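You operate a simulated robot arm through the tools that you are given. There is no shell and no other tool.

You are at the controls of a simulated robot arm. One attempt, no reset.

TASK
Float the empty seed off the test jar's sample.
Fine: stand the teal catch cup under the lip, tip the sample into the float cup, hold the water button till nothing floats, empty the catch cup into the slop tub, put jar and cup back. Set down upright: test jar.

Only the result counts: the job must be done as asked and must still hold three seconds after the hand-in. Knocking over, shifting, dropping, spilling or breaking anything else fails it.

THE ROBOT
A 7-joint arm with a two-finger gripper, fixed in place. Base frame: the origin is on the floor under the middle of its stand, x ahead of it, y to its left, z up; the work surface is at about z = 850. Units: mm, rad, N and s.
With the tool pointing down near the work surface it reaches from about 340 to 720 mm from the base axis. Its first joint turns from -1.152 to 1.152 rad. Payload 2.45 kg.
The TCP is the grasp point between the finger pads, 26 mm short of the fingertips. In the tool frame z runs along the fingers and y along their closing line. The gripper opens to 96 mm; its body begins 69 mm behind the TCP.
Orientation is that of the tool frame in the base frame, as a unit quaternion [x, y, z, w]. With the fingers straight down and closing along the base's y, the tool's x points along the base's -x, its y along +y and its z along -z.

THE INTERFACE
- The arm moves only by the tool servo_tool. Its argument "increments" is a list that holds one entry, the list of rows, each a list of 7 numbers: the opening, from 0 (shut) to 1 (fully open), then the shift along the base's x, y, z in mm, then the turn, a rotation vector about the base's x, y, z in rad. In form: [[[hand, x, y, z, ax, ay, az], ...]]. A call has 1 to 20 rows; each row is the pose to reach, as a shift and turn from the pose commanded when the call began. Each row takes 0.2 s and may step no farther than 50 mm and 0.15 rad from the row before; otherwise, or with a gripper value out of range, the whole call is refused. A pose out of reach is approached as far as the arm can. The call stops where the force on the tool passes 40 N (or 10 N more than at its start, if that is more) or the arm is blocked; 0.2 s more then pass. Each finger travels about 50 mm/s and halts on what it meets, pressing with about 30 N; the grip force reading is that of the motor and also rises with nothing between the fingers. The clock runs only during rows and for 0.2 s after the last one: add rows that repeat a pose to give the fingers time. The reply holds the time, the measured pose of the TCP, the force on the tool along the base axes, the opening and the grip force, in the units named above and with some noise, with the torque about the TCP (base axes, N m) and any sound that the robot's microphone picked up.
- Cameras (640 x 400 px; columns grow to the right, rows downward): "scene" is fixed at [165.6, -391.1, 1433.6]; the picture's right is [0.78, -0.63, 0.00], its down [-0.30, -0.37, -0.88] and it looks along [0.55, 0.69, -0.47] (base axes); focal length 263 px, centre (320, 200). "wrist" rides on the gripper at [82, 3, -98] in the tool frame; the picture's right is [-0.04, 1.00, 0.00], its down [-0.73, -0.03, -0.68] and it looks along [-0.68, -0.03, 0.73] (tool axes); focal length 256 px, centre (320, 200). There is no depth. A picture from a camera that has moved, and an enlarged one, comes with that camera's place and axes in the base frame and with its lens.
- get_image(camera): a new picture of that camera. No time passes.
- enlarge(camera, box): a new picture of the part [left, top, right, bottom] of that camera's present view, enlarged. No time passes.
- finish_job(): hands the job in; it is judged then, once.

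Nothing tells you positions but the pictures and the camera data. Unless the task says otherwise, let go and move clear before handing in.

The tools are called as name(argument=value, ...) on one line, values as JSON. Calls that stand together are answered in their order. servo_tool: Moves the arm, as the interface text tells. Its arguments: {"type":"object","properties":{"increments":{"type":"array","items":{"type":"array","items":{"type":"array","items":{"type":"number"}}}}},"required":["increments"]} The other tools are called the same way: get_image (camera) takes a picture; enlarge (camera, box) takes an enlarged picture of a part of a camera's view; finish_job () hands the job in.

At the start:

```text
clock: 0.0
tcp_pos: [432.6, 52.5, 1346.0]
ee_rot: [0.002, 1.0, 0.0, -0.001]
wrist_force: [0.1, -0.7, 0.7]
moment: [0.03, -0.01, 0.02]
gripper_width: 96.3
finger_force: 0.0
```

scene: 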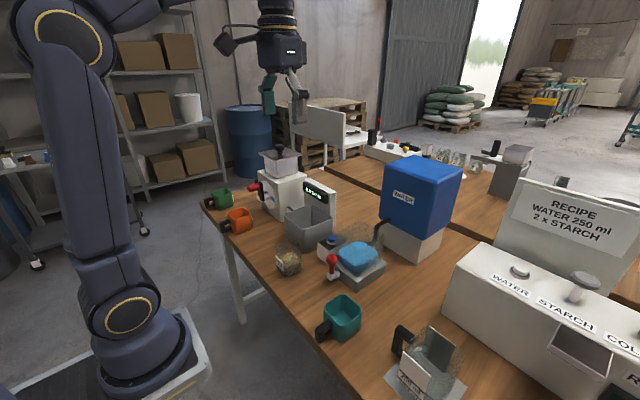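
wrist: 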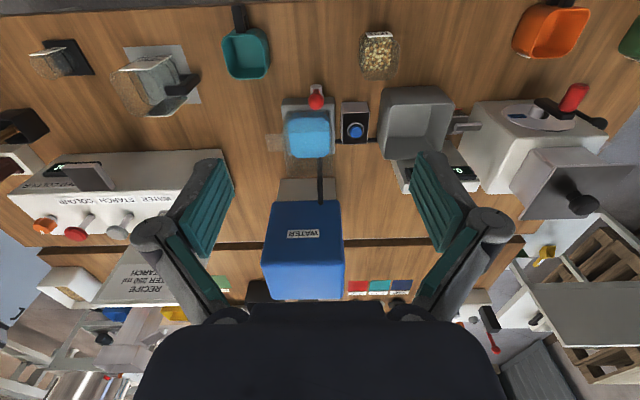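

I see a bench with a teal mug, a small jar with seeds, a float cup with blue water and a red-handled thing, a blue water tank, a button and a grey tub. I'll take close looks before moving.

enlarge(camera="scene", box=[260, 180, 460, 305])

enlarge(camera="wrist", box=[200, 10, 480, 185])

enlarge(camera="scene", box=[280, 260, 480, 400])

enlarge(camera="scene", box=[190, 130, 350, 250])

```text
3.20 times, centred on (360, 242) of scene
camera zoom: at [165.6, -391.1, 1433.6], right [0.78, -0.63, 0.0], down [-0.3, -0.37, -0.88], along [0.55, 0.69, -0.47], focal length 842 px, centre (192, 64)
```

zoom: 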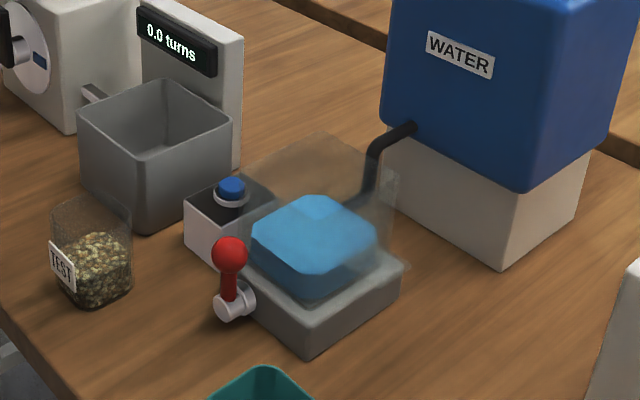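

```text
2.29 times, centred on (340, 98) of wrist
camera zoom: at [351.8, 56.7, 1443.6], right [0.04, 1.0, 0.0], down [0.73, -0.03, 0.68], along [0.68, -0.03, -0.73], focal length 585 px, centre (274, 434)
```

zoom: 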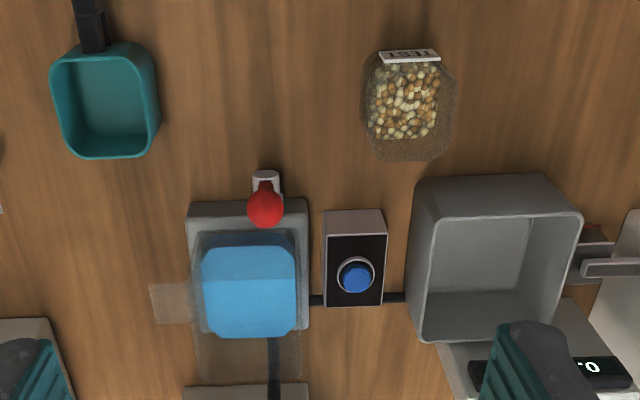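

```text
2.86 times, centred on (380, 330) of scene
camera zoom: at [165.6, -391.1, 1433.6], right [0.78, -0.63, 0.0], down [-0.3, -0.37, -0.88], along [0.55, 0.69, -0.47], focal length 752 px, centre (149, -171)
```

zoom: 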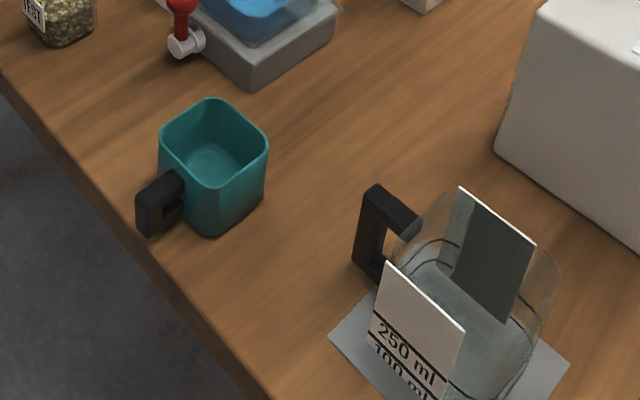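

```text
3.33 times, centred on (270, 190) of scene
camera zoom: at [165.6, -391.1, 1433.6], right [0.78, -0.63, 0.0], down [-0.3, -0.37, -0.88], along [0.55, 0.69, -0.47], focal length 877 px, centre (487, 233)
```

zoom: 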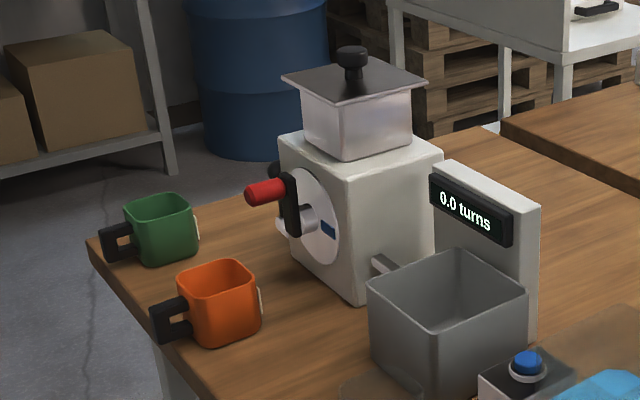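

The float cup's clear lip seems to point towards -y. The teal cup is near (470,-95) and the jar near (480,150). I'll look at the other objects on the bench before moving, to identify the slop tub.

enlarge(camera="wrist", box=[360, 60, 640, 235])

enlarge(camera="wrist", box=[0, 20, 240, 170])

enlarge(camera="wrist", box=[0, 140, 240, 290])

enlarge(camera="scene", box=[360, 110, 560, 235])

enlarge(camera="wrist", box=[230, 160, 430, 310])

```text
2.29 times, centred on (500, 148) of wrist
camera zoom: at [351.8, 56.7, 1443.6], right [0.04, 1.0, 0.0], down [0.73, -0.03, 0.68], along [0.68, -0.03, -0.73], focal length 585 px, centre (-91, 320)
```

zoom: 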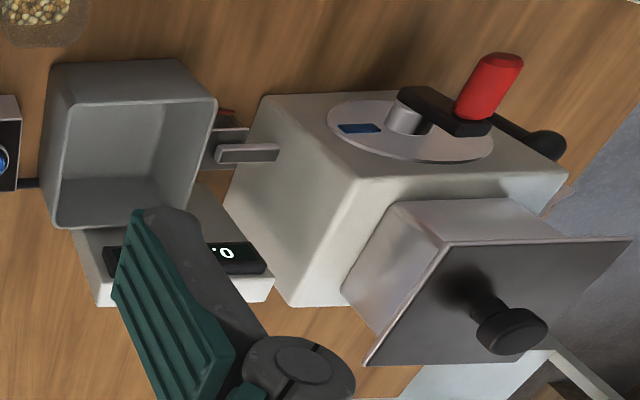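

```text
2.67 times, centred on (120, 95) of wrist
camera zoom: at [351.8, 56.7, 1443.6], right [0.04, 1.0, 0.0], down [0.73, -0.03, 0.68], along [0.68, -0.03, -0.73], focal length 683 px, centre (853, 480)
```

zoom: 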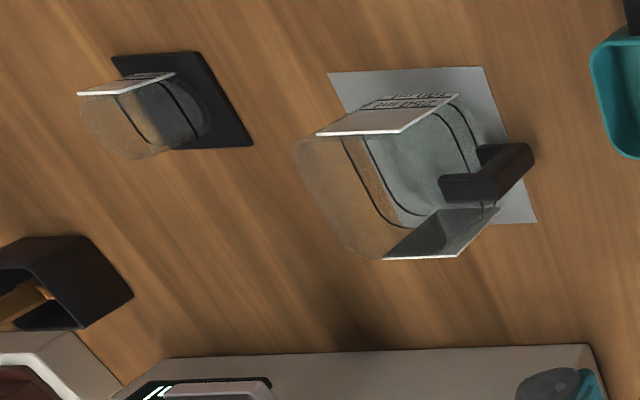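

```text
2.67 times, centred on (120, 215) of wrist
camera zoom: at [351.8, 56.7, 1443.6], right [0.04, 1.0, 0.0], down [0.73, -0.03, 0.68], along [0.68, -0.03, -0.73], focal length 683 px, centre (853, 160)
```

zoom: 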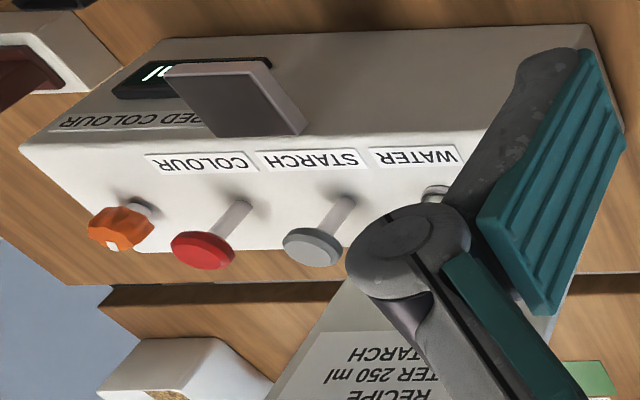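

```text
3.20 times, centred on (460, 172) of scene
camera zoom: at [165.6, -391.1, 1433.6], right [0.78, -0.63, 0.0], down [-0.3, -0.37, -0.88], along [0.55, 0.69, -0.47], focal length 842 px, centre (-128, 288)
```

zoom: 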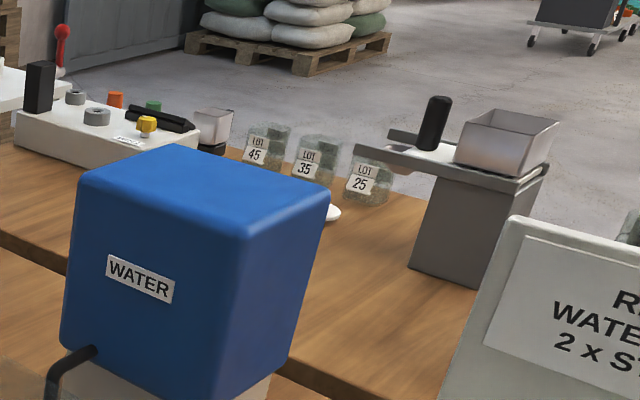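

```text
2.67 times, centred on (330, 235) of wrist
camera zoom: at [351.8, 56.7, 1443.6], right [0.04, 1.0, 0.0], down [0.73, -0.03, 0.68], along [0.68, -0.03, -0.73], focal length 683 px, centre (293, 107)
```

zoom: 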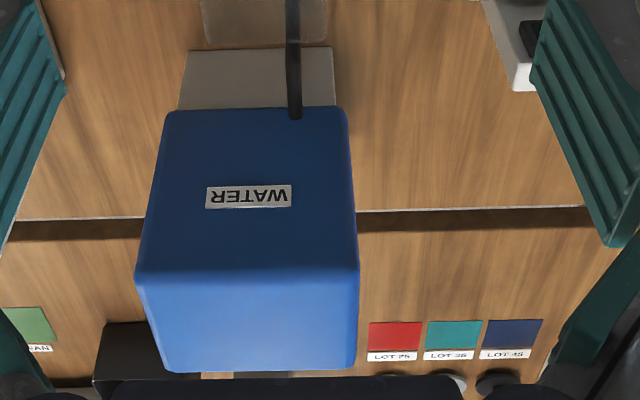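

The grey open box at about (560,220) is the only tub. I'll lower and pull the arm back for a closer, measured view of the float cup, button, jar and cup.

servo_tool(increments=[[[1, -15, 0, -45, 0, 0, 0], [1, -30, 0, -90, 0, 0, 0], [1, -45, 0, -135, 0, 0, 0], [1, -55, 0, -175, 0, 0, 0], [1, -55, 0, -175, 0, 0, 0]]])

```text
clock: 1.2
tcp_pos: [377.9, 51.5, 1169.4]
ee_rot: [0.001, 1.0, 0.0, 0.0]
wrist_force: [0.6, -0.2, 0.6]
moment: [-0.03, 0.0, 0.0]
gripper_width: 95.9
finger_force: 0.1
```

get_image(camera="wrist")

enlarge(camera="wrist", box=[200, 60, 460, 222])

enlarge(camera="scene", box=[320, 220, 400, 300])

```text
taken
camera wrist: at [296.6, 56.0, 1268.2], right [0.04, 1.0, 0.0], down [0.73, -0.03, 0.68], along [0.68, -0.03, -0.73], focal length 256 px, centre (320, 200)
```

wrist: 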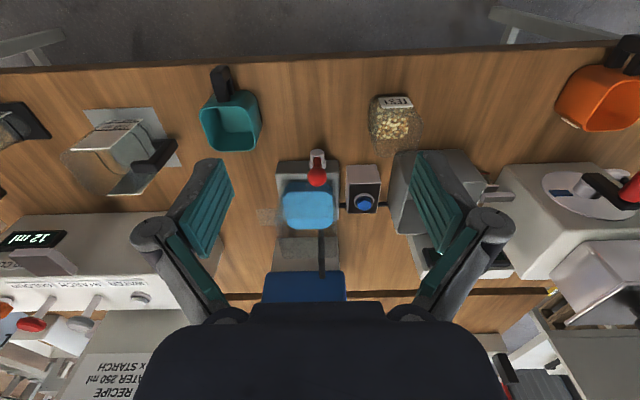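

```text
2.46 times, centred on (330, 141) of wrist
camera zoom: at [296.6, 56.0, 1268.2], right [0.04, 1.0, 0.0], down [0.73, -0.03, 0.68], along [0.68, -0.03, -0.73], focal length 630 px, centre (295, 345)
```

zoom: 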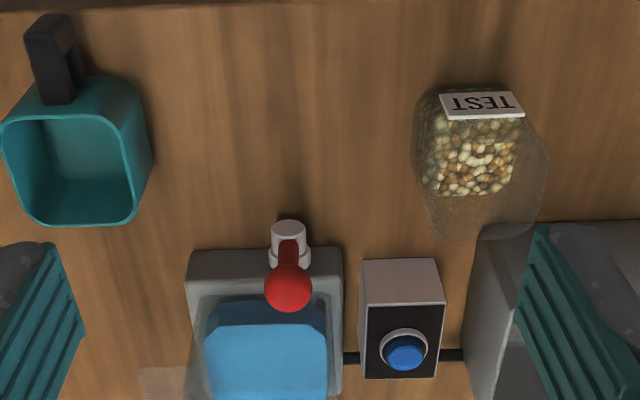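

```text
5.00 times, centred on (360, 260) of scene
camera zoom: at [165.6, -391.1, 1433.6], right [0.78, -0.63, 0.0], down [-0.3, -0.37, -0.88], along [0.55, 0.69, -0.47], focal length 1316 px, centre (120, -100)
```

zoom: 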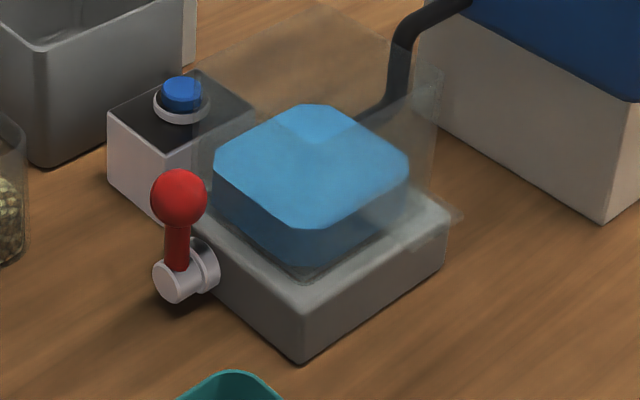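

The block under the float cup has its near edge at about x=580, with the button at about (638,130,915) and the lip on the -y side near (630,-55). I'll go lower and look more closely at the lip and the teal cup.

enlarge(camera="scene", box=[335, 225, 399, 265])

servo_tool(increments=[[[1, 0, -30, -30, 0, 0, 0], [1, 0, -60, -60, 0, 0, 0], [1, 0, -90, -90, 0, 0, 0], [1, 0, -110, -100, 0, 0, 0], [1, 0, -110, -100, 0, 0, 0]]])

get_image(camera="wrist")

enlarge(camera="wrist", box=[260, 80, 480, 217])

enlarge(camera="wrist", box=[230, 20, 390, 120])

```text
10.00 times, centred on (367, 245) of scene
camera zoom: at [165.6, -391.1, 1433.6], right [0.78, -0.63, 0.0], down [-0.3, -0.37, -0.88], along [0.55, 0.69, -0.47], focal length 2632 px, centre (-150, -250)
```

zoom: 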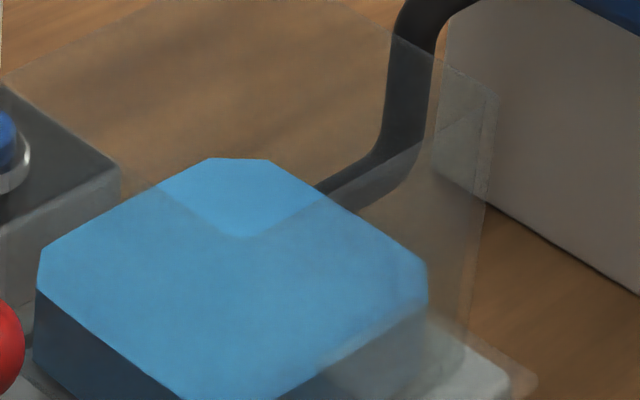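

```text
clock: 2.4
tcp_pos: [376.9, -57.4, 1072.0]
ee_rot: [0.001, 1.0, 0.0, 0.0]
wrist_force: [-0.2, 0.0, -0.6]
moment: [0.02, -0.01, -0.02]
gripper_width: 95.9
finger_force: 0.1
```

```text
taken
camera wrist: at [296.0, -53.2, 1169.6], right [0.04, 1.0, 0.0], down [0.73, -0.03, 0.68], along [0.68, -0.03, -0.73], focal length 256 px, centre (320, 200)
```

wrist: 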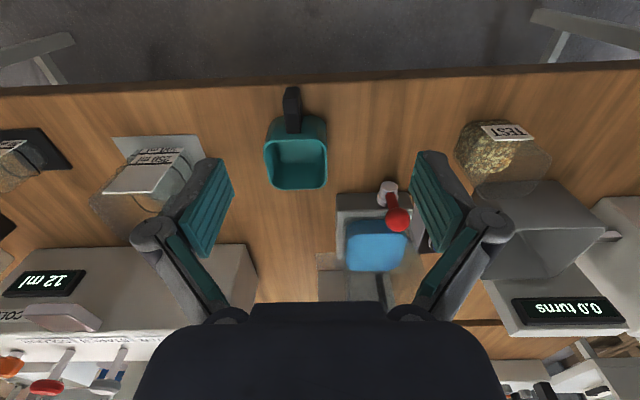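

```text
2.91 times, centred on (370, 148) of wrist
camera zoom: at [296.0, -53.2, 1169.6], right [0.04, 1.0, 0.0], down [0.73, -0.03, 0.68], along [0.68, -0.03, -0.73], focal length 745 px, centre (174, 350)
```

zoom: 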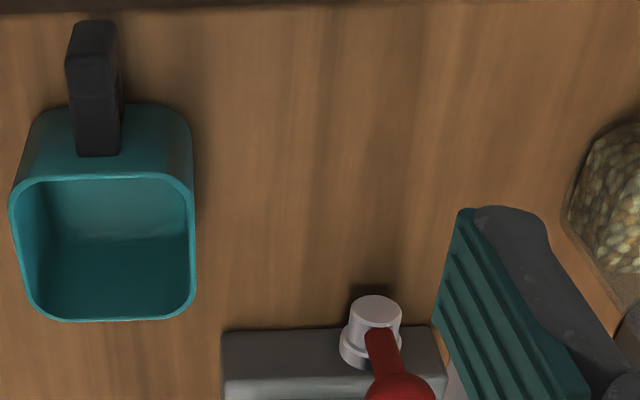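

```text
4.00 times, centred on (310, 70) of wrist
camera zoom: at [296.0, -53.2, 1169.6], right [0.04, 1.0, 0.0], down [0.73, -0.03, 0.68], along [0.68, -0.03, -0.73], focal length 1024 px, centre (360, 720)
```

zoom: 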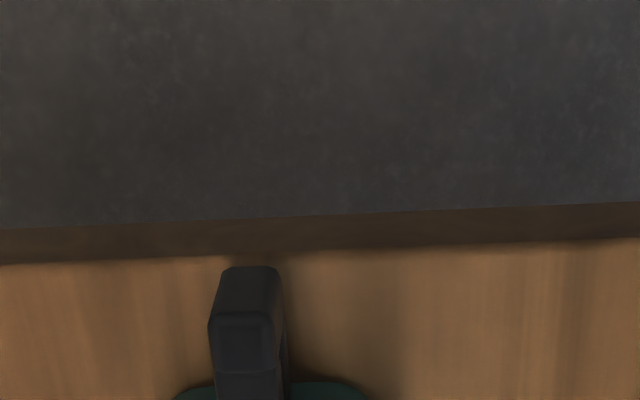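

The lip appears as a faint, clear shelf on the -y side of the float cup. I'll zoom in on it from both cameras to pin down its height and reach.

enlarge(camera="scene", box=[364, 235, 412, 275])

enlarge(camera="wrist", box=[290, 210, 440, 304])

enlarge(camera="scene", box=[305, 285, 385, 345])

```text
10.00 times, centred on (388, 255) of scene
camera zoom: at [165.6, -391.1, 1433.6], right [0.78, -0.63, 0.0], down [-0.3, -0.37, -0.88], along [0.55, 0.69, -0.47], focal length 2632 px, centre (-360, -350)
```

zoom: 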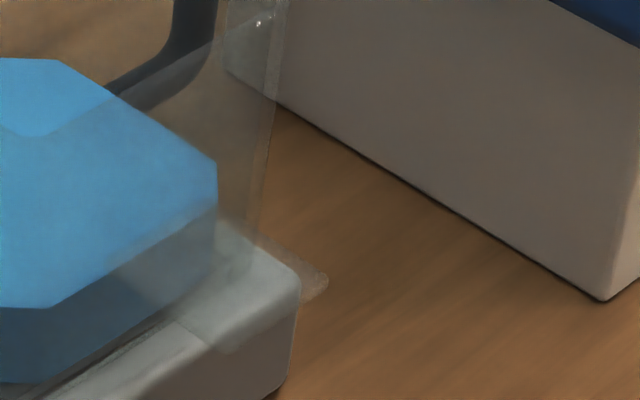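

```text
4.26 times, centred on (365, 257) of wrist
camera zoom: at [296.0, -53.2, 1169.6], right [0.04, 1.0, 0.0], down [0.73, -0.03, 0.68], along [0.68, -0.03, -0.73], focal length 1089 px, centre (128, -43)
```

zoom: 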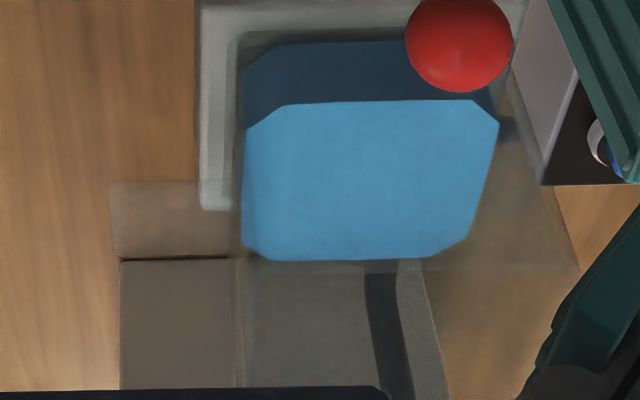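

```text
6.67 times, centred on (345, 315) of scene
camera zoom: at [165.6, -391.1, 1433.6], right [0.78, -0.63, 0.0], down [-0.3, -0.37, -0.88], along [0.55, 0.69, -0.47], focal length 1754 px, centre (153, -567)
```

zoom: 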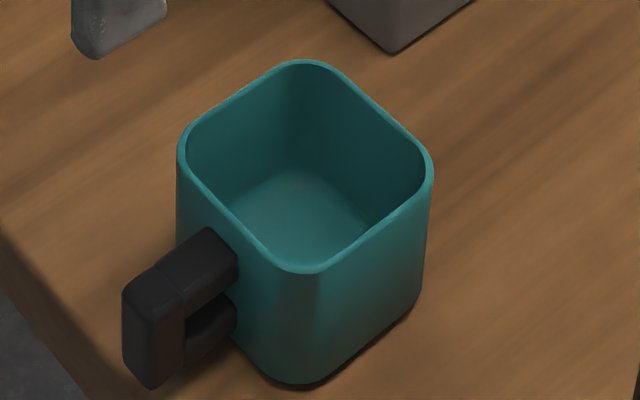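

From both views the lip sits at about x 617–662, out to y≈-73, z≈942. The teal cup is about 73 mm square and 62 mm tall, centred near (480,-88). Next I need the glass rim's height, so I'll enlarge the glass edges.

enlarge(camera="wrist", box=[310, 240, 390, 290])

enlarge(camera="wrist", box=[370, 210, 450, 260])

enlarge(camera="scene", box=[320, 205, 384, 245])

enlarge(camera="scene", box=[352, 205, 416, 245])

```text
8.00 times, centred on (350, 265) of wrist
camera zoom: at [296.0, -53.2, 1169.6], right [0.04, 1.0, 0.0], down [0.73, -0.03, 0.68], along [0.68, -0.03, -0.73], focal length 2048 px, centre (80, -320)
```

zoom: 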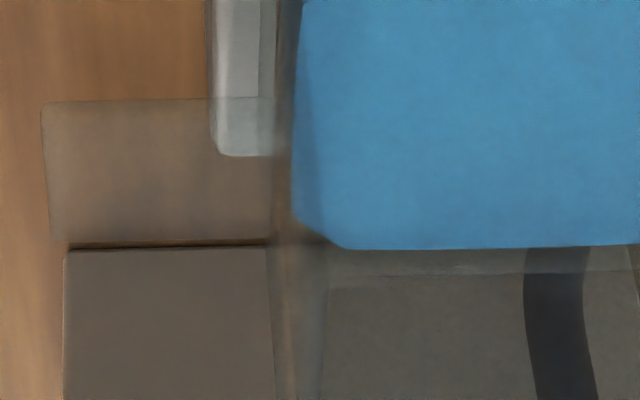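

```text
8.00 times, centred on (410, 235) of wrist
camera zoom: at [296.0, -53.2, 1169.6], right [0.04, 1.0, 0.0], down [0.73, -0.03, 0.68], along [0.68, -0.03, -0.73], focal length 2048 px, centre (-400, -80)
```

zoom: 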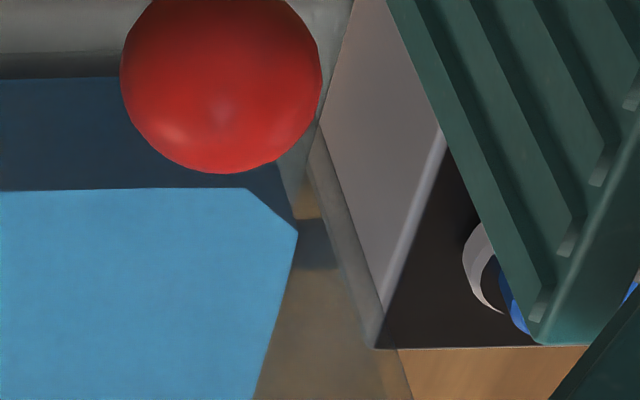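

```text
10.00 times, centred on (352, 225) of scene
camera zoom: at [165.6, -391.1, 1433.6], right [0.78, -0.63, 0.0], down [-0.3, -0.37, -0.88], along [0.55, 0.69, -0.47], focal length 2632 px, centre (0, -50)
```

zoom: 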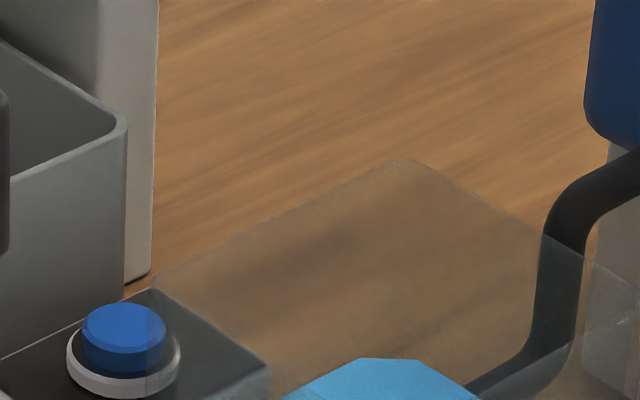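

```text
10.00 times, centred on (384, 225) of scene
camera zoom: at [165.6, -391.1, 1433.6], right [0.78, -0.63, 0.0], down [-0.3, -0.37, -0.88], along [0.55, 0.69, -0.47], focal length 2632 px, centre (-320, -50)
```

zoom: 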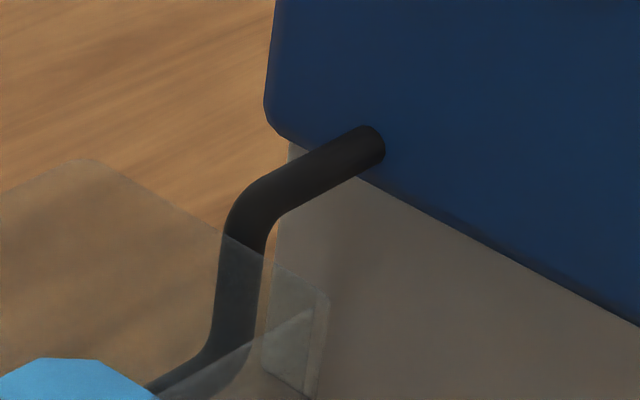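

The glass rim works out at about z=990 (x 590–697, y -28 to 72), with water at about z=925 and the tub rim at about z=950. I'll check the gripper's own shape in the scene view and get a better wrist view of the jar and tub.

enlarge(camera="scene", box=[180, 100, 420, 250])

servo_tool(increments=[[[1, 0, 40, 0, 0, 0, 0], [1, 0, 80, 0, 0, 0, 0], [1, 0, 120, 0, 0, 0, 0], [1, 0, 160, 0, 0, 0, 0], [1, 0, 200, 0, 0, 0, 0], [1, 0, 200, 0, 0, 0, 0]]])

get_image(camera="wrist")

get_image(camera="scene")

enlarge(camera="wrist", box=[240, 60, 440, 185])

```text
2.67 times, centred on (300, 175) of scene
camera zoom: at [165.6, -391.1, 1433.6], right [0.78, -0.63, 0.0], down [-0.3, -0.37, -0.88], along [0.55, 0.69, -0.47], focal length 702 px, centre (373, 267)
```

zoom: 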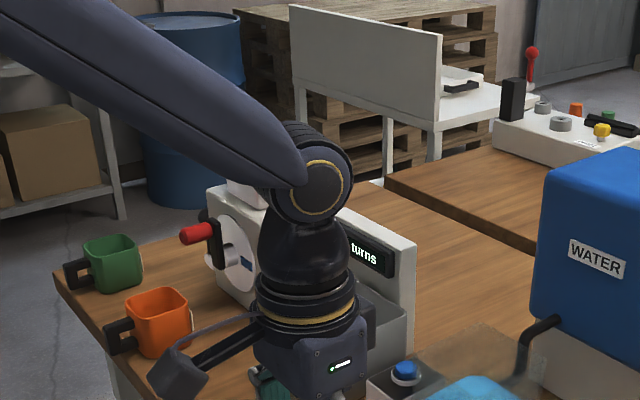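

```text
clock: 3.8
tcp_pos: [377.6, 142.8, 1072.8]
ee_rot: [0.002, 1.0, 0.0, 0.0]
wrist_force: [-0.4, -0.2, 0.2]
moment: [0.03, -0.01, 0.02]
gripper_width: 96.0
finger_force: 0.1
```

```text
taken
camera wrist: at [297.1, 147.5, 1170.2], right [0.04, 1.0, 0.0], down [0.73, -0.03, 0.68], along [0.68, -0.03, -0.73], focal length 256 px, centre (320, 200)
```

wrist: 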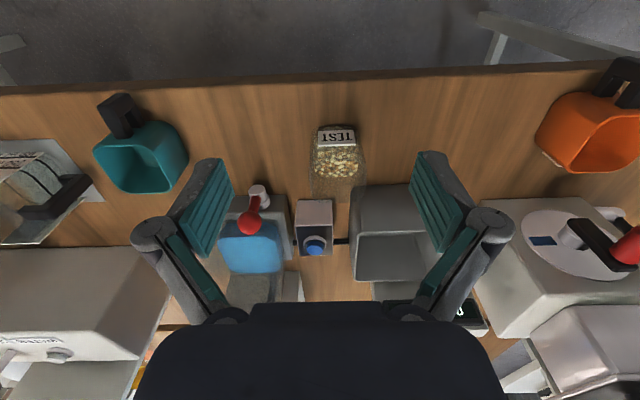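

```text
taken
```

scene: 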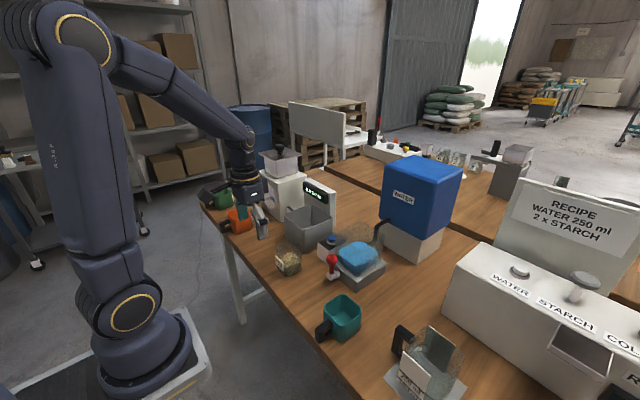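

```text
3.20 times, centred on (340, 122) of wrist
camera zoom: at [297.1, 147.5, 1170.2], right [0.04, 1.0, 0.0], down [0.73, -0.03, 0.68], along [0.68, -0.03, -0.73], focal length 819 px, centre (256, 448)
```

zoom: 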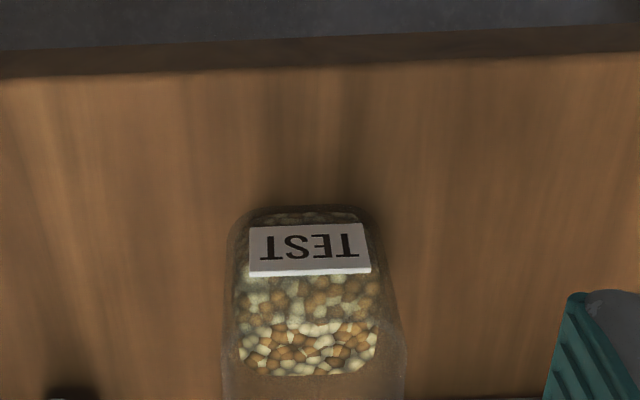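

I now have the jar almost centred below the camera. I'll enlarge the jar top, the tub and the button from here.

enlarge(camera="wrist", box=[300, 110, 400, 210])

enlarge(camera="wrist", box=[280, 180, 480, 305])

enlarge(camera="wrist", box=[190, 160, 350, 260])

enlarge(camera="scene", box=[260, 220, 324, 284])

```text
4.00 times, centred on (350, 160) of wrist
camera zoom: at [297.1, 147.5, 1170.2], right [0.04, 1.0, 0.0], down [0.73, -0.03, 0.68], along [0.68, -0.03, -0.73], focal length 1024 px, centre (200, 360)
```

zoom: 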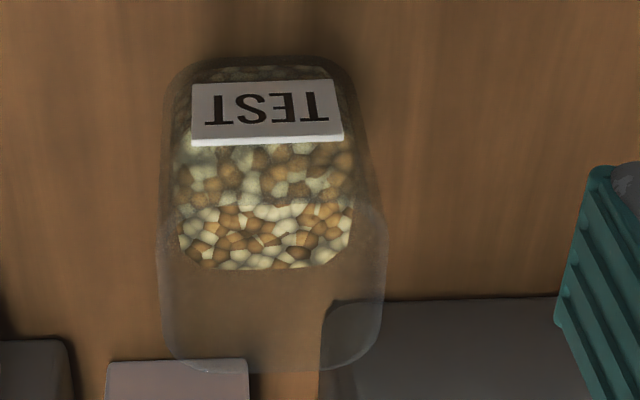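

```text
3.20 times, centred on (380, 242) of wrist
camera zoom: at [297.1, 147.5, 1170.2], right [0.04, 1.0, 0.0], down [0.73, -0.03, 0.68], along [0.68, -0.03, -0.73], focal length 819 px, centre (128, 64)
```

zoom: 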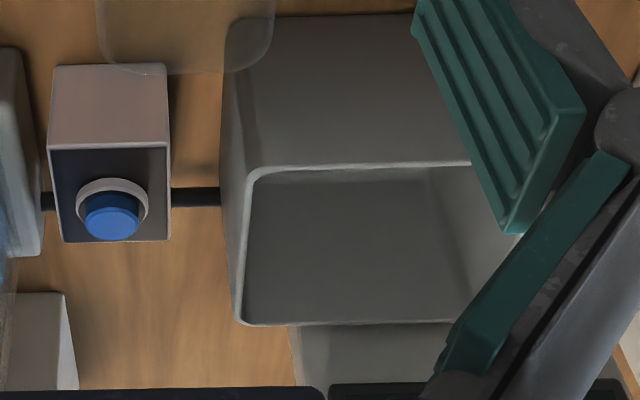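

```text
4.00 times, centred on (270, 210) of wrist
camera zoom: at [297.1, 147.5, 1170.2], right [0.04, 1.0, 0.0], down [0.73, -0.03, 0.68], along [0.68, -0.03, -0.73], focal length 1024 px, centre (520, 160)
```

zoom: 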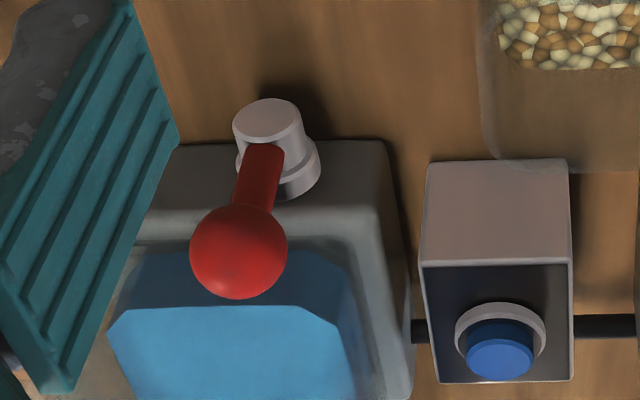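

```text
6.25 times, centred on (292, 252) of scene
camera zoom: at [165.6, -391.0, 1433.6], right [0.78, -0.63, 0.0], down [-0.3, -0.37, -0.88], along [0.55, 0.69, -0.47], focal length 1645 px, centre (495, -125)
```

zoom: 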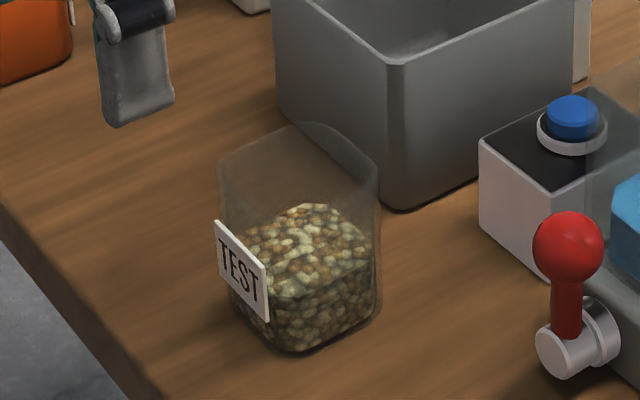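

The jar is centred at about (487,160), roughly 62 mm square and 92 mm tall. The tub spans x 558–684, y 185–313, and the red knob at (552,41) must be avoided. Before touching anything, I'll test in free air whether the arm can reach tilted approach poses near the jar.

servo_tool(increments=[[[1, 15, 2, 0, 0, -0.14, 0], [1, 30, 4, 0, 0, -0.28, 0], [1, 45, 8, 0, 0, -0.42, 0], [1, 60, 12, 0, 0, -0.56, 0], [1, 75, 17, 0, 0, -0.7, 0], [1, 90, 17, 0, 0, -0.84, 0], [1, 110, 17, -10, 0, -0.98, 0], [1, 110, 17, -20, 0, -1.047, 0], [1, 110, 17, -20, 0, -1.047, 0]]])

get_image(camera="scene")

```text
clock: 5.8
tcp_pos: [487.8, 159.1, 1049.9]
ee_rot: [0.0, 0.866, 0.0, 0.5]
wrist_force: [0.3, 0.3, -0.4]
moment: [0.01, 0.01, 0.01]
gripper_width: 96.2
finger_force: 0.1
```

```text
taken
```

scene: 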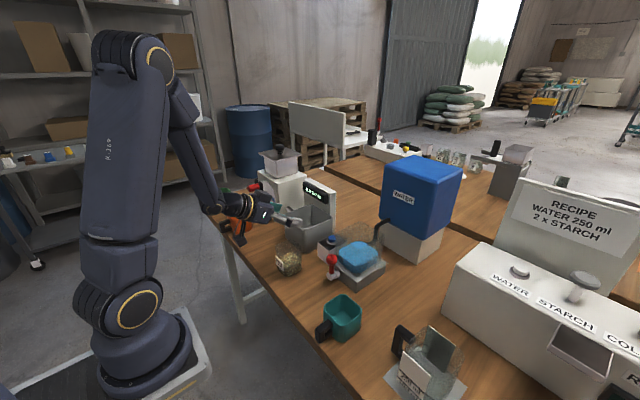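

The arm reaches a 60° tilted pose exactly over the jar. Next I'll test the pouring roll in free air, high above the float cup.

servo_tool(increments=[[[1, 30, -30, 20, 0, 0, 0], [1, 60, -60, 40, 0, 0, 0], [1, 90, -90, 60, 0, 0, 0], [1, 140, -119, 80, 0, 0, 0], [1, 140, -119, 80, 0, 0, 0]]])

servo_tool(increments=[[[1, 0, 0, 0, 0.138, -0.017, -0.037], [1, 0, 0, 0, 0.276, -0.034, -0.074], [1, 0, 0, 0, 0.414, -0.052, -0.111], [1, 0, 0, 0, 0.552, -0.069, -0.148], [1, 0, 0, 0, 0.69, -0.086, -0.185], [1, 0, 0, 0, 0.828, -0.103, -0.222], [1, 0, 0, 0, 0.966, -0.121, -0.259], [1, 0, 0, 0, 1.104, -0.138, -0.296], [1, 0, 0, 0, 1.242, -0.155, -0.333], [1, 0, 0, 0, 1.38, -0.172, -0.37], [1, 0, 0, 0, 1.518, -0.19, -0.407], [1, 0, 0, 0, 1.656, -0.207, -0.444], [1, 0, 0, 0, 1.794, -0.224, -0.481], [1, 0, 0, 0, 1.932, -0.241, -0.518], [1, 0, 0, 0, 2.07, -0.259, -0.555], [1, 0, 0, 0, 2.206, -0.276, -0.591], [1, 0, 0, 0, 2.206, -0.276, -0.591]]])

get_image(camera="scene")

get_image(camera="wrist")

```text
refused: row 4 steps farther than a row can; nothing moved
```

```text
clock: 9.4
tcp_pos: [539.1, 35.8, 1210.4]
ee_rot: [0.644, 0.33, 0.634, 0.272]
wrist_force: [-0.3, -0.3, -0.7]
moment: [-0.01, 0.02, -0.03]
gripper_width: 95.8
finger_force: 0.1
out of reach, approached as far as the arm can: row 4, 5, 6, 7, 8, 9, 10, 11, 12, 13, 14, 15, 16, 17
```

```text
taken
```

scene: 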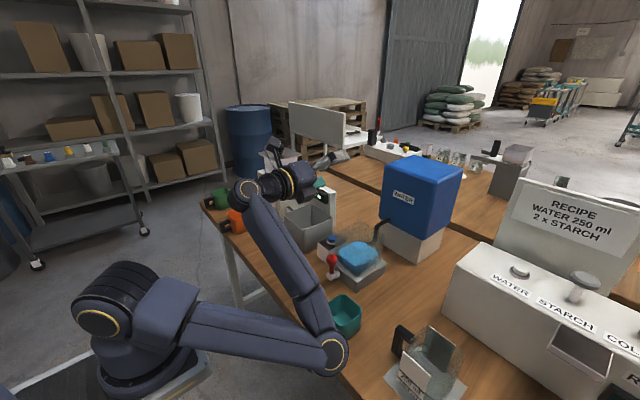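

```text
taken
camera wrist: at [440.3, 90.5, 1268.6], right [0.08, -0.66, 0.74], down [-0.66, -0.59, -0.46], along [0.74, -0.46, -0.49], focal length 256 px, centre (320, 200)
```

wrist: 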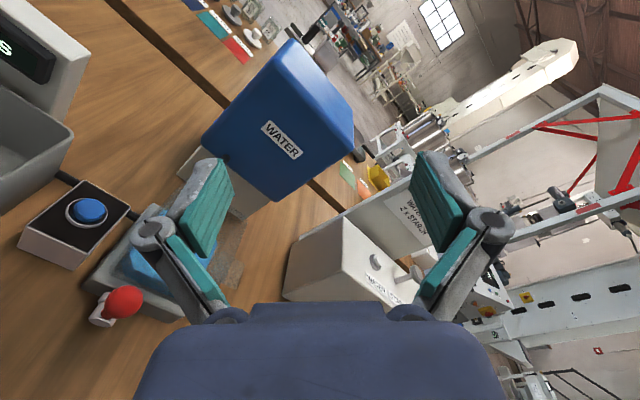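

The first call was refused but the roll ran anyway, and the elbow swung down low towards the teal cup. I'll check that nothing was touched.

enlarge(camera="scene", box=[260, 240, 460, 400])

```text
2.50 times, centred on (360, 320) of scene
camera zoom: at [165.6, -391.1, 1433.6], right [0.78, -0.63, 0.0], down [-0.3, -0.37, -0.88], along [0.55, 0.69, -0.47], focal length 658 px, centre (220, -100)
```

zoom: 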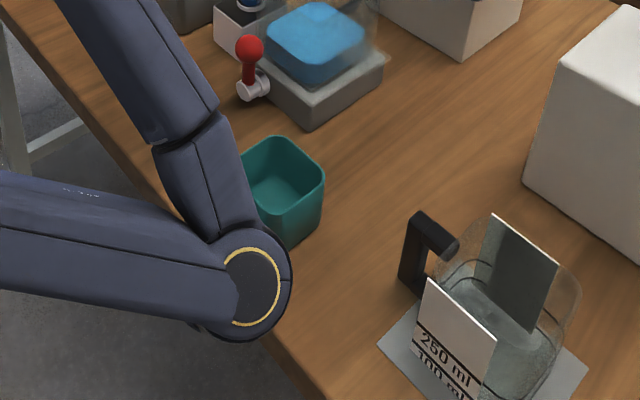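

The teal cup hasn't moved. I'll undo that roll in small steps and watch that the arm comes back the same way.

servo_tool(increments=[[[1, 0, 0, 0, -0.138, 0.017, 0.037], [1, 0, 0, 0, -0.276, 0.034, 0.074], [1, 0, 0, 0, -0.414, 0.052, 0.111], [1, 0, 0, 0, -0.552, 0.069, 0.148], [1, 0, 0, 0, -0.69, 0.086, 0.185], [1, 0, 0, 0, -0.828, 0.103, 0.222], [1, 0, 0, 0, -0.966, 0.121, 0.259], [1, 0, 0, 0, -1.104, 0.138, 0.296]]])

get_image(camera="scene")

```text
clock: 11.2
tcp_pos: [537.6, 33.0, 1211.7]
ee_rot: [0.391, 0.717, 0.355, 0.455]
wrist_force: [-0.2, -0.7, 0.0]
moment: [-0.03, -0.02, 0.01]
gripper_width: 96.0
finger_force: 0.0
```

```text
taken
```

scene: 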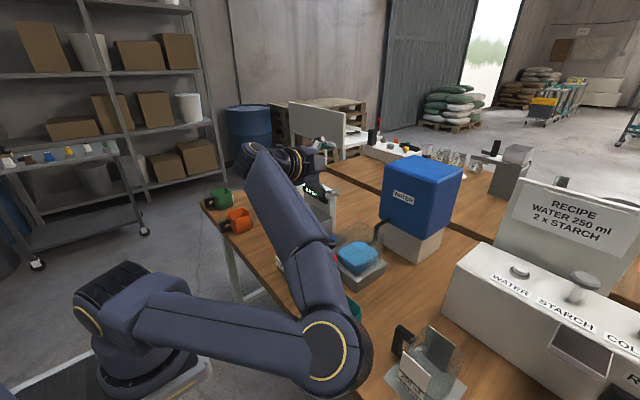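

The arm kept the pose it actually reached, with the elbow low on the -y side. I'll raise the hand and turn it back towards the starting tool-down pose, half-way first, and check the elbow's clearance.

servo_tool(increments=[[[1, -5, 2, 15, -0.071, 0.092, 0.079], [1, -10, 4, 30, -0.143, 0.183, 0.157], [1, -20, 6, 45, -0.214, 0.275, 0.236], [1, -30, 8, 60, -0.285, 0.366, 0.314], [1, -40, 10, 75, -0.357, 0.458, 0.393]]])

get_image(camera="scene")

```text
clock: 12.4
tcp_pos: [498.5, 42.6, 1288.7]
ee_rot: [0.231, 0.913, 0.208, 0.266]
wrist_force: [-0.1, 0.1, -0.2]
moment: [-0.02, 0.0, 0.0]
gripper_width: 96.0
finger_force: 0.0
```

```text
taken
```

scene: 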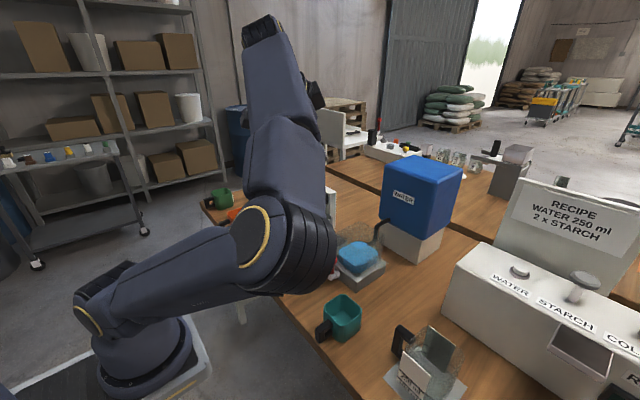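

The elbow is rising clear and the cups are undisturbed, so I'll finish the turn back to tool-down.

servo_tool(increments=[[[1, -11, 2, 10, -0.071, 0.091, 0.079], [1, -22, 4, 20, -0.143, 0.183, 0.159], [1, -33, 6, 30, -0.214, 0.274, 0.238], [1, -44, 8, 40, -0.285, 0.365, 0.317], [1, -55, 9, 50, -0.357, 0.457, 0.397], [1, -66, 10, 57, -0.428, 0.548, 0.476], [1, -66, 10, 57, -0.428, 0.548, 0.476]]])

get_image(camera="scene")

```text
clock: 14.0
tcp_pos: [431.4, 54.0, 1345.1]
ee_rot: [0.0, 1.0, 0.0, 0.0]
wrist_force: [-0.3, 0.2, -0.1]
moment: [-0.03, -0.04, 0.01]
gripper_width: 95.8
finger_force: 0.1
```

```text
taken
```

scene: 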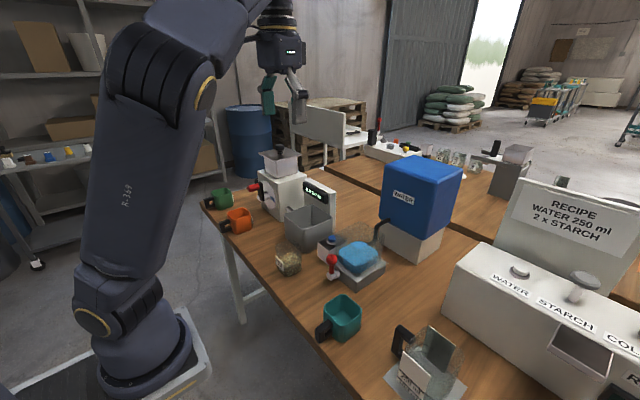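

Back at the start pose with nothing disturbed. I'll test the horizontal-tool pose farther out and high up, then small rolls each way, checking after each step this time.

servo_tool(increments=[[[1, 12, -3, -13, 0, -0.14, 0], [1, 24, -6, -26, 0, -0.28, 0], [1, 36, -9, -39, 0, -0.42, 0], [1, 48, -12, -52, 0, -0.56, 0], [1, 60, -15, -65, 0, -0.7, 0], [1, 72, -18, -78, 0, -0.84, 0], [1, 84, -21, -91, 0, -0.98, 0], [1, 96, -24, -104, 0, -1.12, 0], [1, 108, -28, -117, 0, -1.26, 0], [1, 120, -32, -130, 0, -1.4, 0], [1, 129, -34, -145, 0, -1.5, 0], [1, 129, -34, -145, 0, -1.5, 0]]])

get_image(camera="scene")

```text
clock: 16.6
tcp_pos: [560.3, 19.2, 1200.0]
ee_rot: [0.0, 0.731, 0.0, 0.682]
wrist_force: [0.0, 0.1, -0.5]
moment: [0.02, 0.01, 0.01]
gripper_width: 96.0
finger_force: 0.2
```

```text
taken
```

scene: 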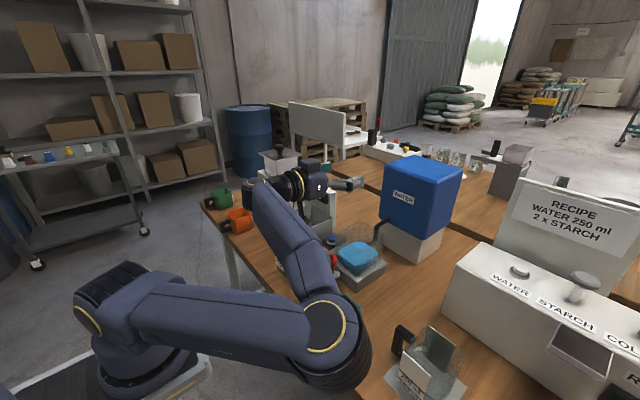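

The elbow has swivelled to the -y side again. I'll test a negative roll in small steps, which should lift the elbow back up.

servo_tool(increments=[[[1, 0, 0, 0, -0.14, 0, 0], [1, 0, 0, 0, -0.28, 0, 0], [1, 0, 0, 0, -0.42, 0, 0], [1, 0, 0, 0, -0.56, 0, 0], [1, 0, 0, 0, -0.7, 0, 0], [1, 0, 0, 0, -0.84, 0, 0]]])

get_image(camera="scene")

```text
clock: 18.0
tcp_pos: [560.2, 19.0, 1199.8]
ee_rot: [-0.28, 0.668, -0.298, 0.622]
wrist_force: [-0.6, -0.8, 0.9]
moment: [0.03, 0.03, 0.0]
gripper_width: 95.9
finger_force: 0.1
```

```text
taken
```

scene: 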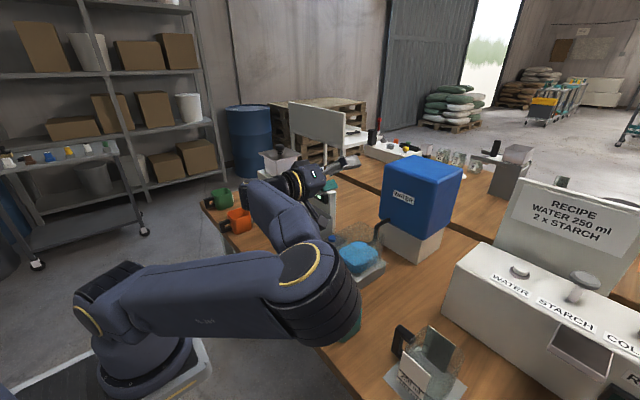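

The negative roll works and lifts the elbow, so I'll continue it.

servo_tool(increments=[[[1, 0, 0, 0, -0.14, 0, 0], [1, 0, 0, 0, -0.28, 0, 0], [1, 0, 0, 0, -0.42, 0, 0], [1, 0, 0, 0, -0.56, 0, 0], [1, 0, 0, 0, -0.7, 0, 0], [1, 0, 0, 0, -0.84, 0, 0]]])

get_image(camera="scene")

```text
clock: 19.4
tcp_pos: [560.7, 18.6, 1200.0]
ee_rot: [0.508, -0.487, 0.546, -0.455]
wrist_force: [0.2, -0.2, 0.6]
moment: [-0.02, -0.01, -0.01]
gripper_width: 95.9
finger_force: 0.1
```

```text
taken
```

scene: 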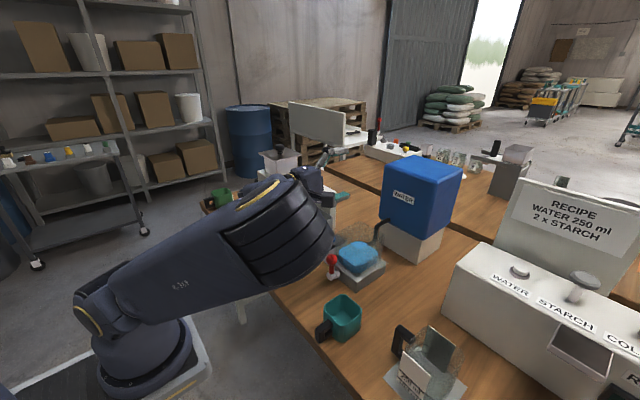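

Still fine at about -96° of roll. I'll carry on to roughly -140°.

servo_tool(increments=[[[1, 0, 0, 0, -0.14, 0, 0], [1, 0, 0, 0, -0.28, 0, 0], [1, 0, 0, 0, -0.42, 0, 0], [1, 0, 0, 0, -0.56, 0, 0], [1, 0, 0, 0, -0.7, 0, 0], [1, 0, 0, 0, -0.84, 0, 0]]])

get_image(camera="scene")

```text
clock: 20.8
tcp_pos: [556.1, 30.0, 1215.1]
ee_rot: [0.649, -0.224, 0.697, -0.208]
wrist_force: [0.3, 0.1, 0.3]
moment: [0.02, -0.02, 0.0]
gripper_width: 96.1
finger_force: 0.0
out of reach, approached as far as the arm can: row 5, 6
```

```text
taken
```

scene: 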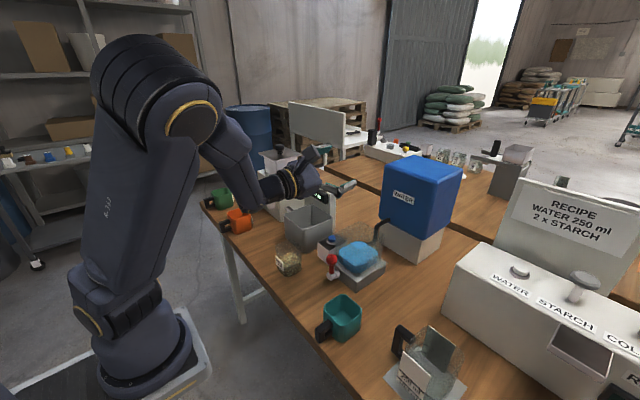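

The roll reached about -144° with the elbow up, which is enough to pour from a 60° grip (roughly a 135° tilt). Next I'll check it still holds at the actual pouring spot above the float cup.

servo_tool(increments=[[[1, 20, -6, -10, 0, 0, 0], [1, 40, -12, -30, 0, 0, 0], [1, 60, -18, -50, 0, 0, 0], [1, 84, -25, -70, 0, 0, 0], [1, 84, -25, -95, 0, 0, 0], [1, 84, -25, -95, 0, 0, 0]]])

get_image(camera="scene")

enlarge(camera="scene", box=[220, 110, 420, 300])

```text
clock: 22.2
tcp_pos: [600.2, 26.1, 1216.2]
ee_rot: [0.648, -0.226, 0.697, -0.206]
wrist_force: [0.0, -0.9, -0.3]
moment: [0.02, 0.0, -0.02]
gripper_width: 96.1
finger_force: 0.1
out of reach, approached as far as the arm can: row 1, 2, 3, 4, 5, 6
```

```text
taken
```

scene: 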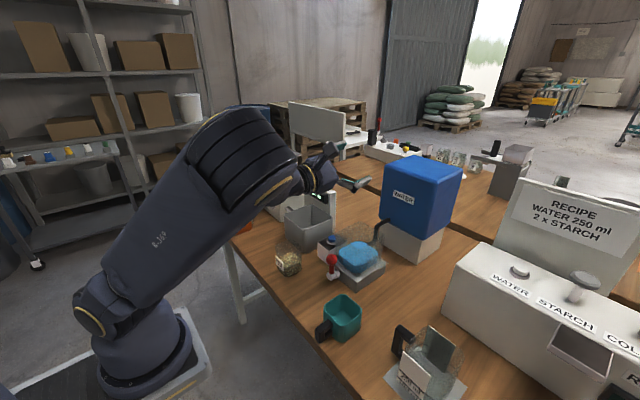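

```text
2.11 times, centred on (320, 205) of scene
camera zoom: at [165.6, -391.1, 1433.6], right [0.78, -0.63, 0.0], down [-0.3, -0.37, -0.88], along [0.55, 0.69, -0.47], focal length 554 px, centre (320, 190)
```

zoom: 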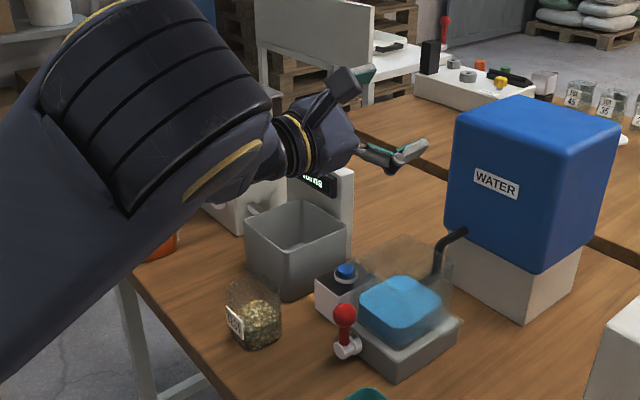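

At that extreme roll it hits a limit and won't descend. I'll back the roll off a little and try descending to the pouring spot again.

servo_tool(increments=[[[1, 5, -5, 0, 0.14, 0, 0], [1, 10, -10, -5, 0.28, 0, 0], [1, 20, -20, -35, 0.28, 0, 0], [1, 30, -20, -65, 0.28, 0, 0], [1, 40, -20, -95, 0.28, 0, 0], [1, 40, -20, -116, 0.28, 0, 0], [1, 40, -20, -116, 0.28, 0, 0]]])

get_image(camera="scene")

```text
clock: 23.8
tcp_pos: [633.1, 41.3, 1188.0]
ee_rot: [0.613, -0.322, 0.658, -0.295]
wrist_force: [-0.4, 0.2, -0.2]
moment: [0.01, -0.03, 0.04]
gripper_width: 95.8
finger_force: 0.1
out of reach, approached as far as the arm can: row 2, 3, 4, 5, 6, 7
```

```text
taken
```

scene: 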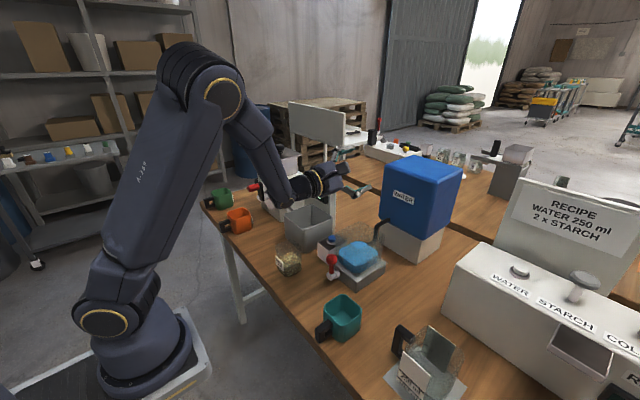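

I'll back the roll off further and see how far the limit relaxes with height.

servo_tool(increments=[[[1, 0, -5, 0, 0.14, 0, 0], [1, 5, -10, 0, 0.28, 0, 0], [1, 5, -20, -20, 0.42, 0, 0], [1, 5, -30, -50, 0.42, 0, 0], [1, 5, -35, -80, 0.42, 0, 0], [1, 5, -35, -100, 0.42, 0, 0], [1, 5, -35, -100, 0.42, 0, 0]]])

get_image(camera="scene")

```text
clock: 25.4
tcp_pos: [627.9, 40.7, 1141.5]
ee_rot: [0.547, -0.451, 0.576, -0.407]
wrist_force: [-0.1, 1.4, -0.5]
moment: [0.01, -0.01, -0.1]
gripper_width: 95.8
finger_force: 0.1
out of reach, approached as far as the arm can: row 2, 3, 4, 5, 6, 7
```

```text
taken
```

scene: 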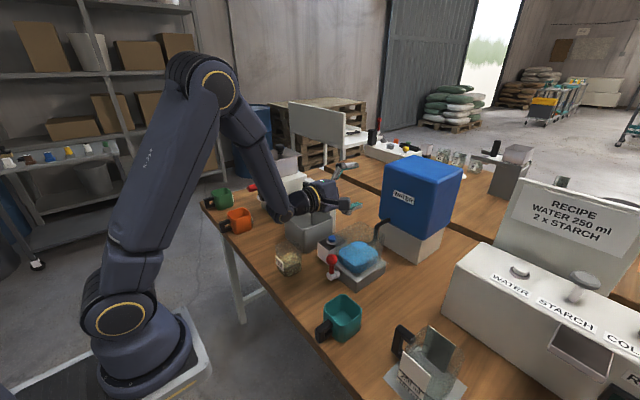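

The side-roll pour hits a wrist limit low down, so I plan to pour with a sideways tilt (closing line along x) instead. First I'll unwind to a comfortable pose higher up.

servo_tool(increments=[[[1, -10, -5, 15, 0.14, 0, 0], [1, -25, -10, 30, 0.28, 0, 0], [1, -45, -15, 45, 0.42, 0, 0], [1, -68, -21, 59, 0.56, 0, 0], [1, -68, -21, 70, 0.6, 0, 0]]])

get_image(camera="scene")

```text
clock: 26.6
tcp_pos: [558.7, 19.7, 1212.1]
ee_rot: [-0.39, 0.6, -0.419, 0.559]
wrist_force: [-0.2, 0.6, -0.4]
moment: [-0.05, 0.01, 0.01]
gripper_width: 95.9
finger_force: 0.0
```

```text
taken
```

scene: 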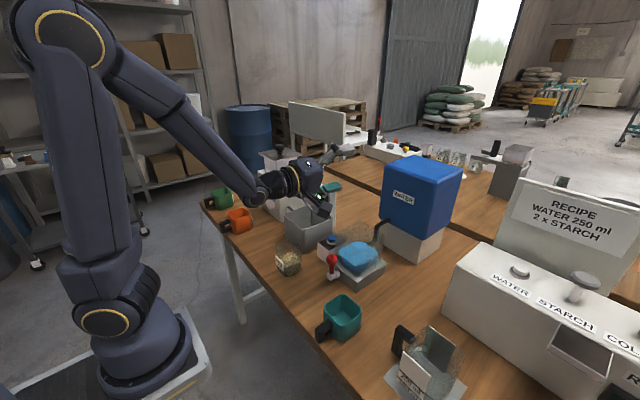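

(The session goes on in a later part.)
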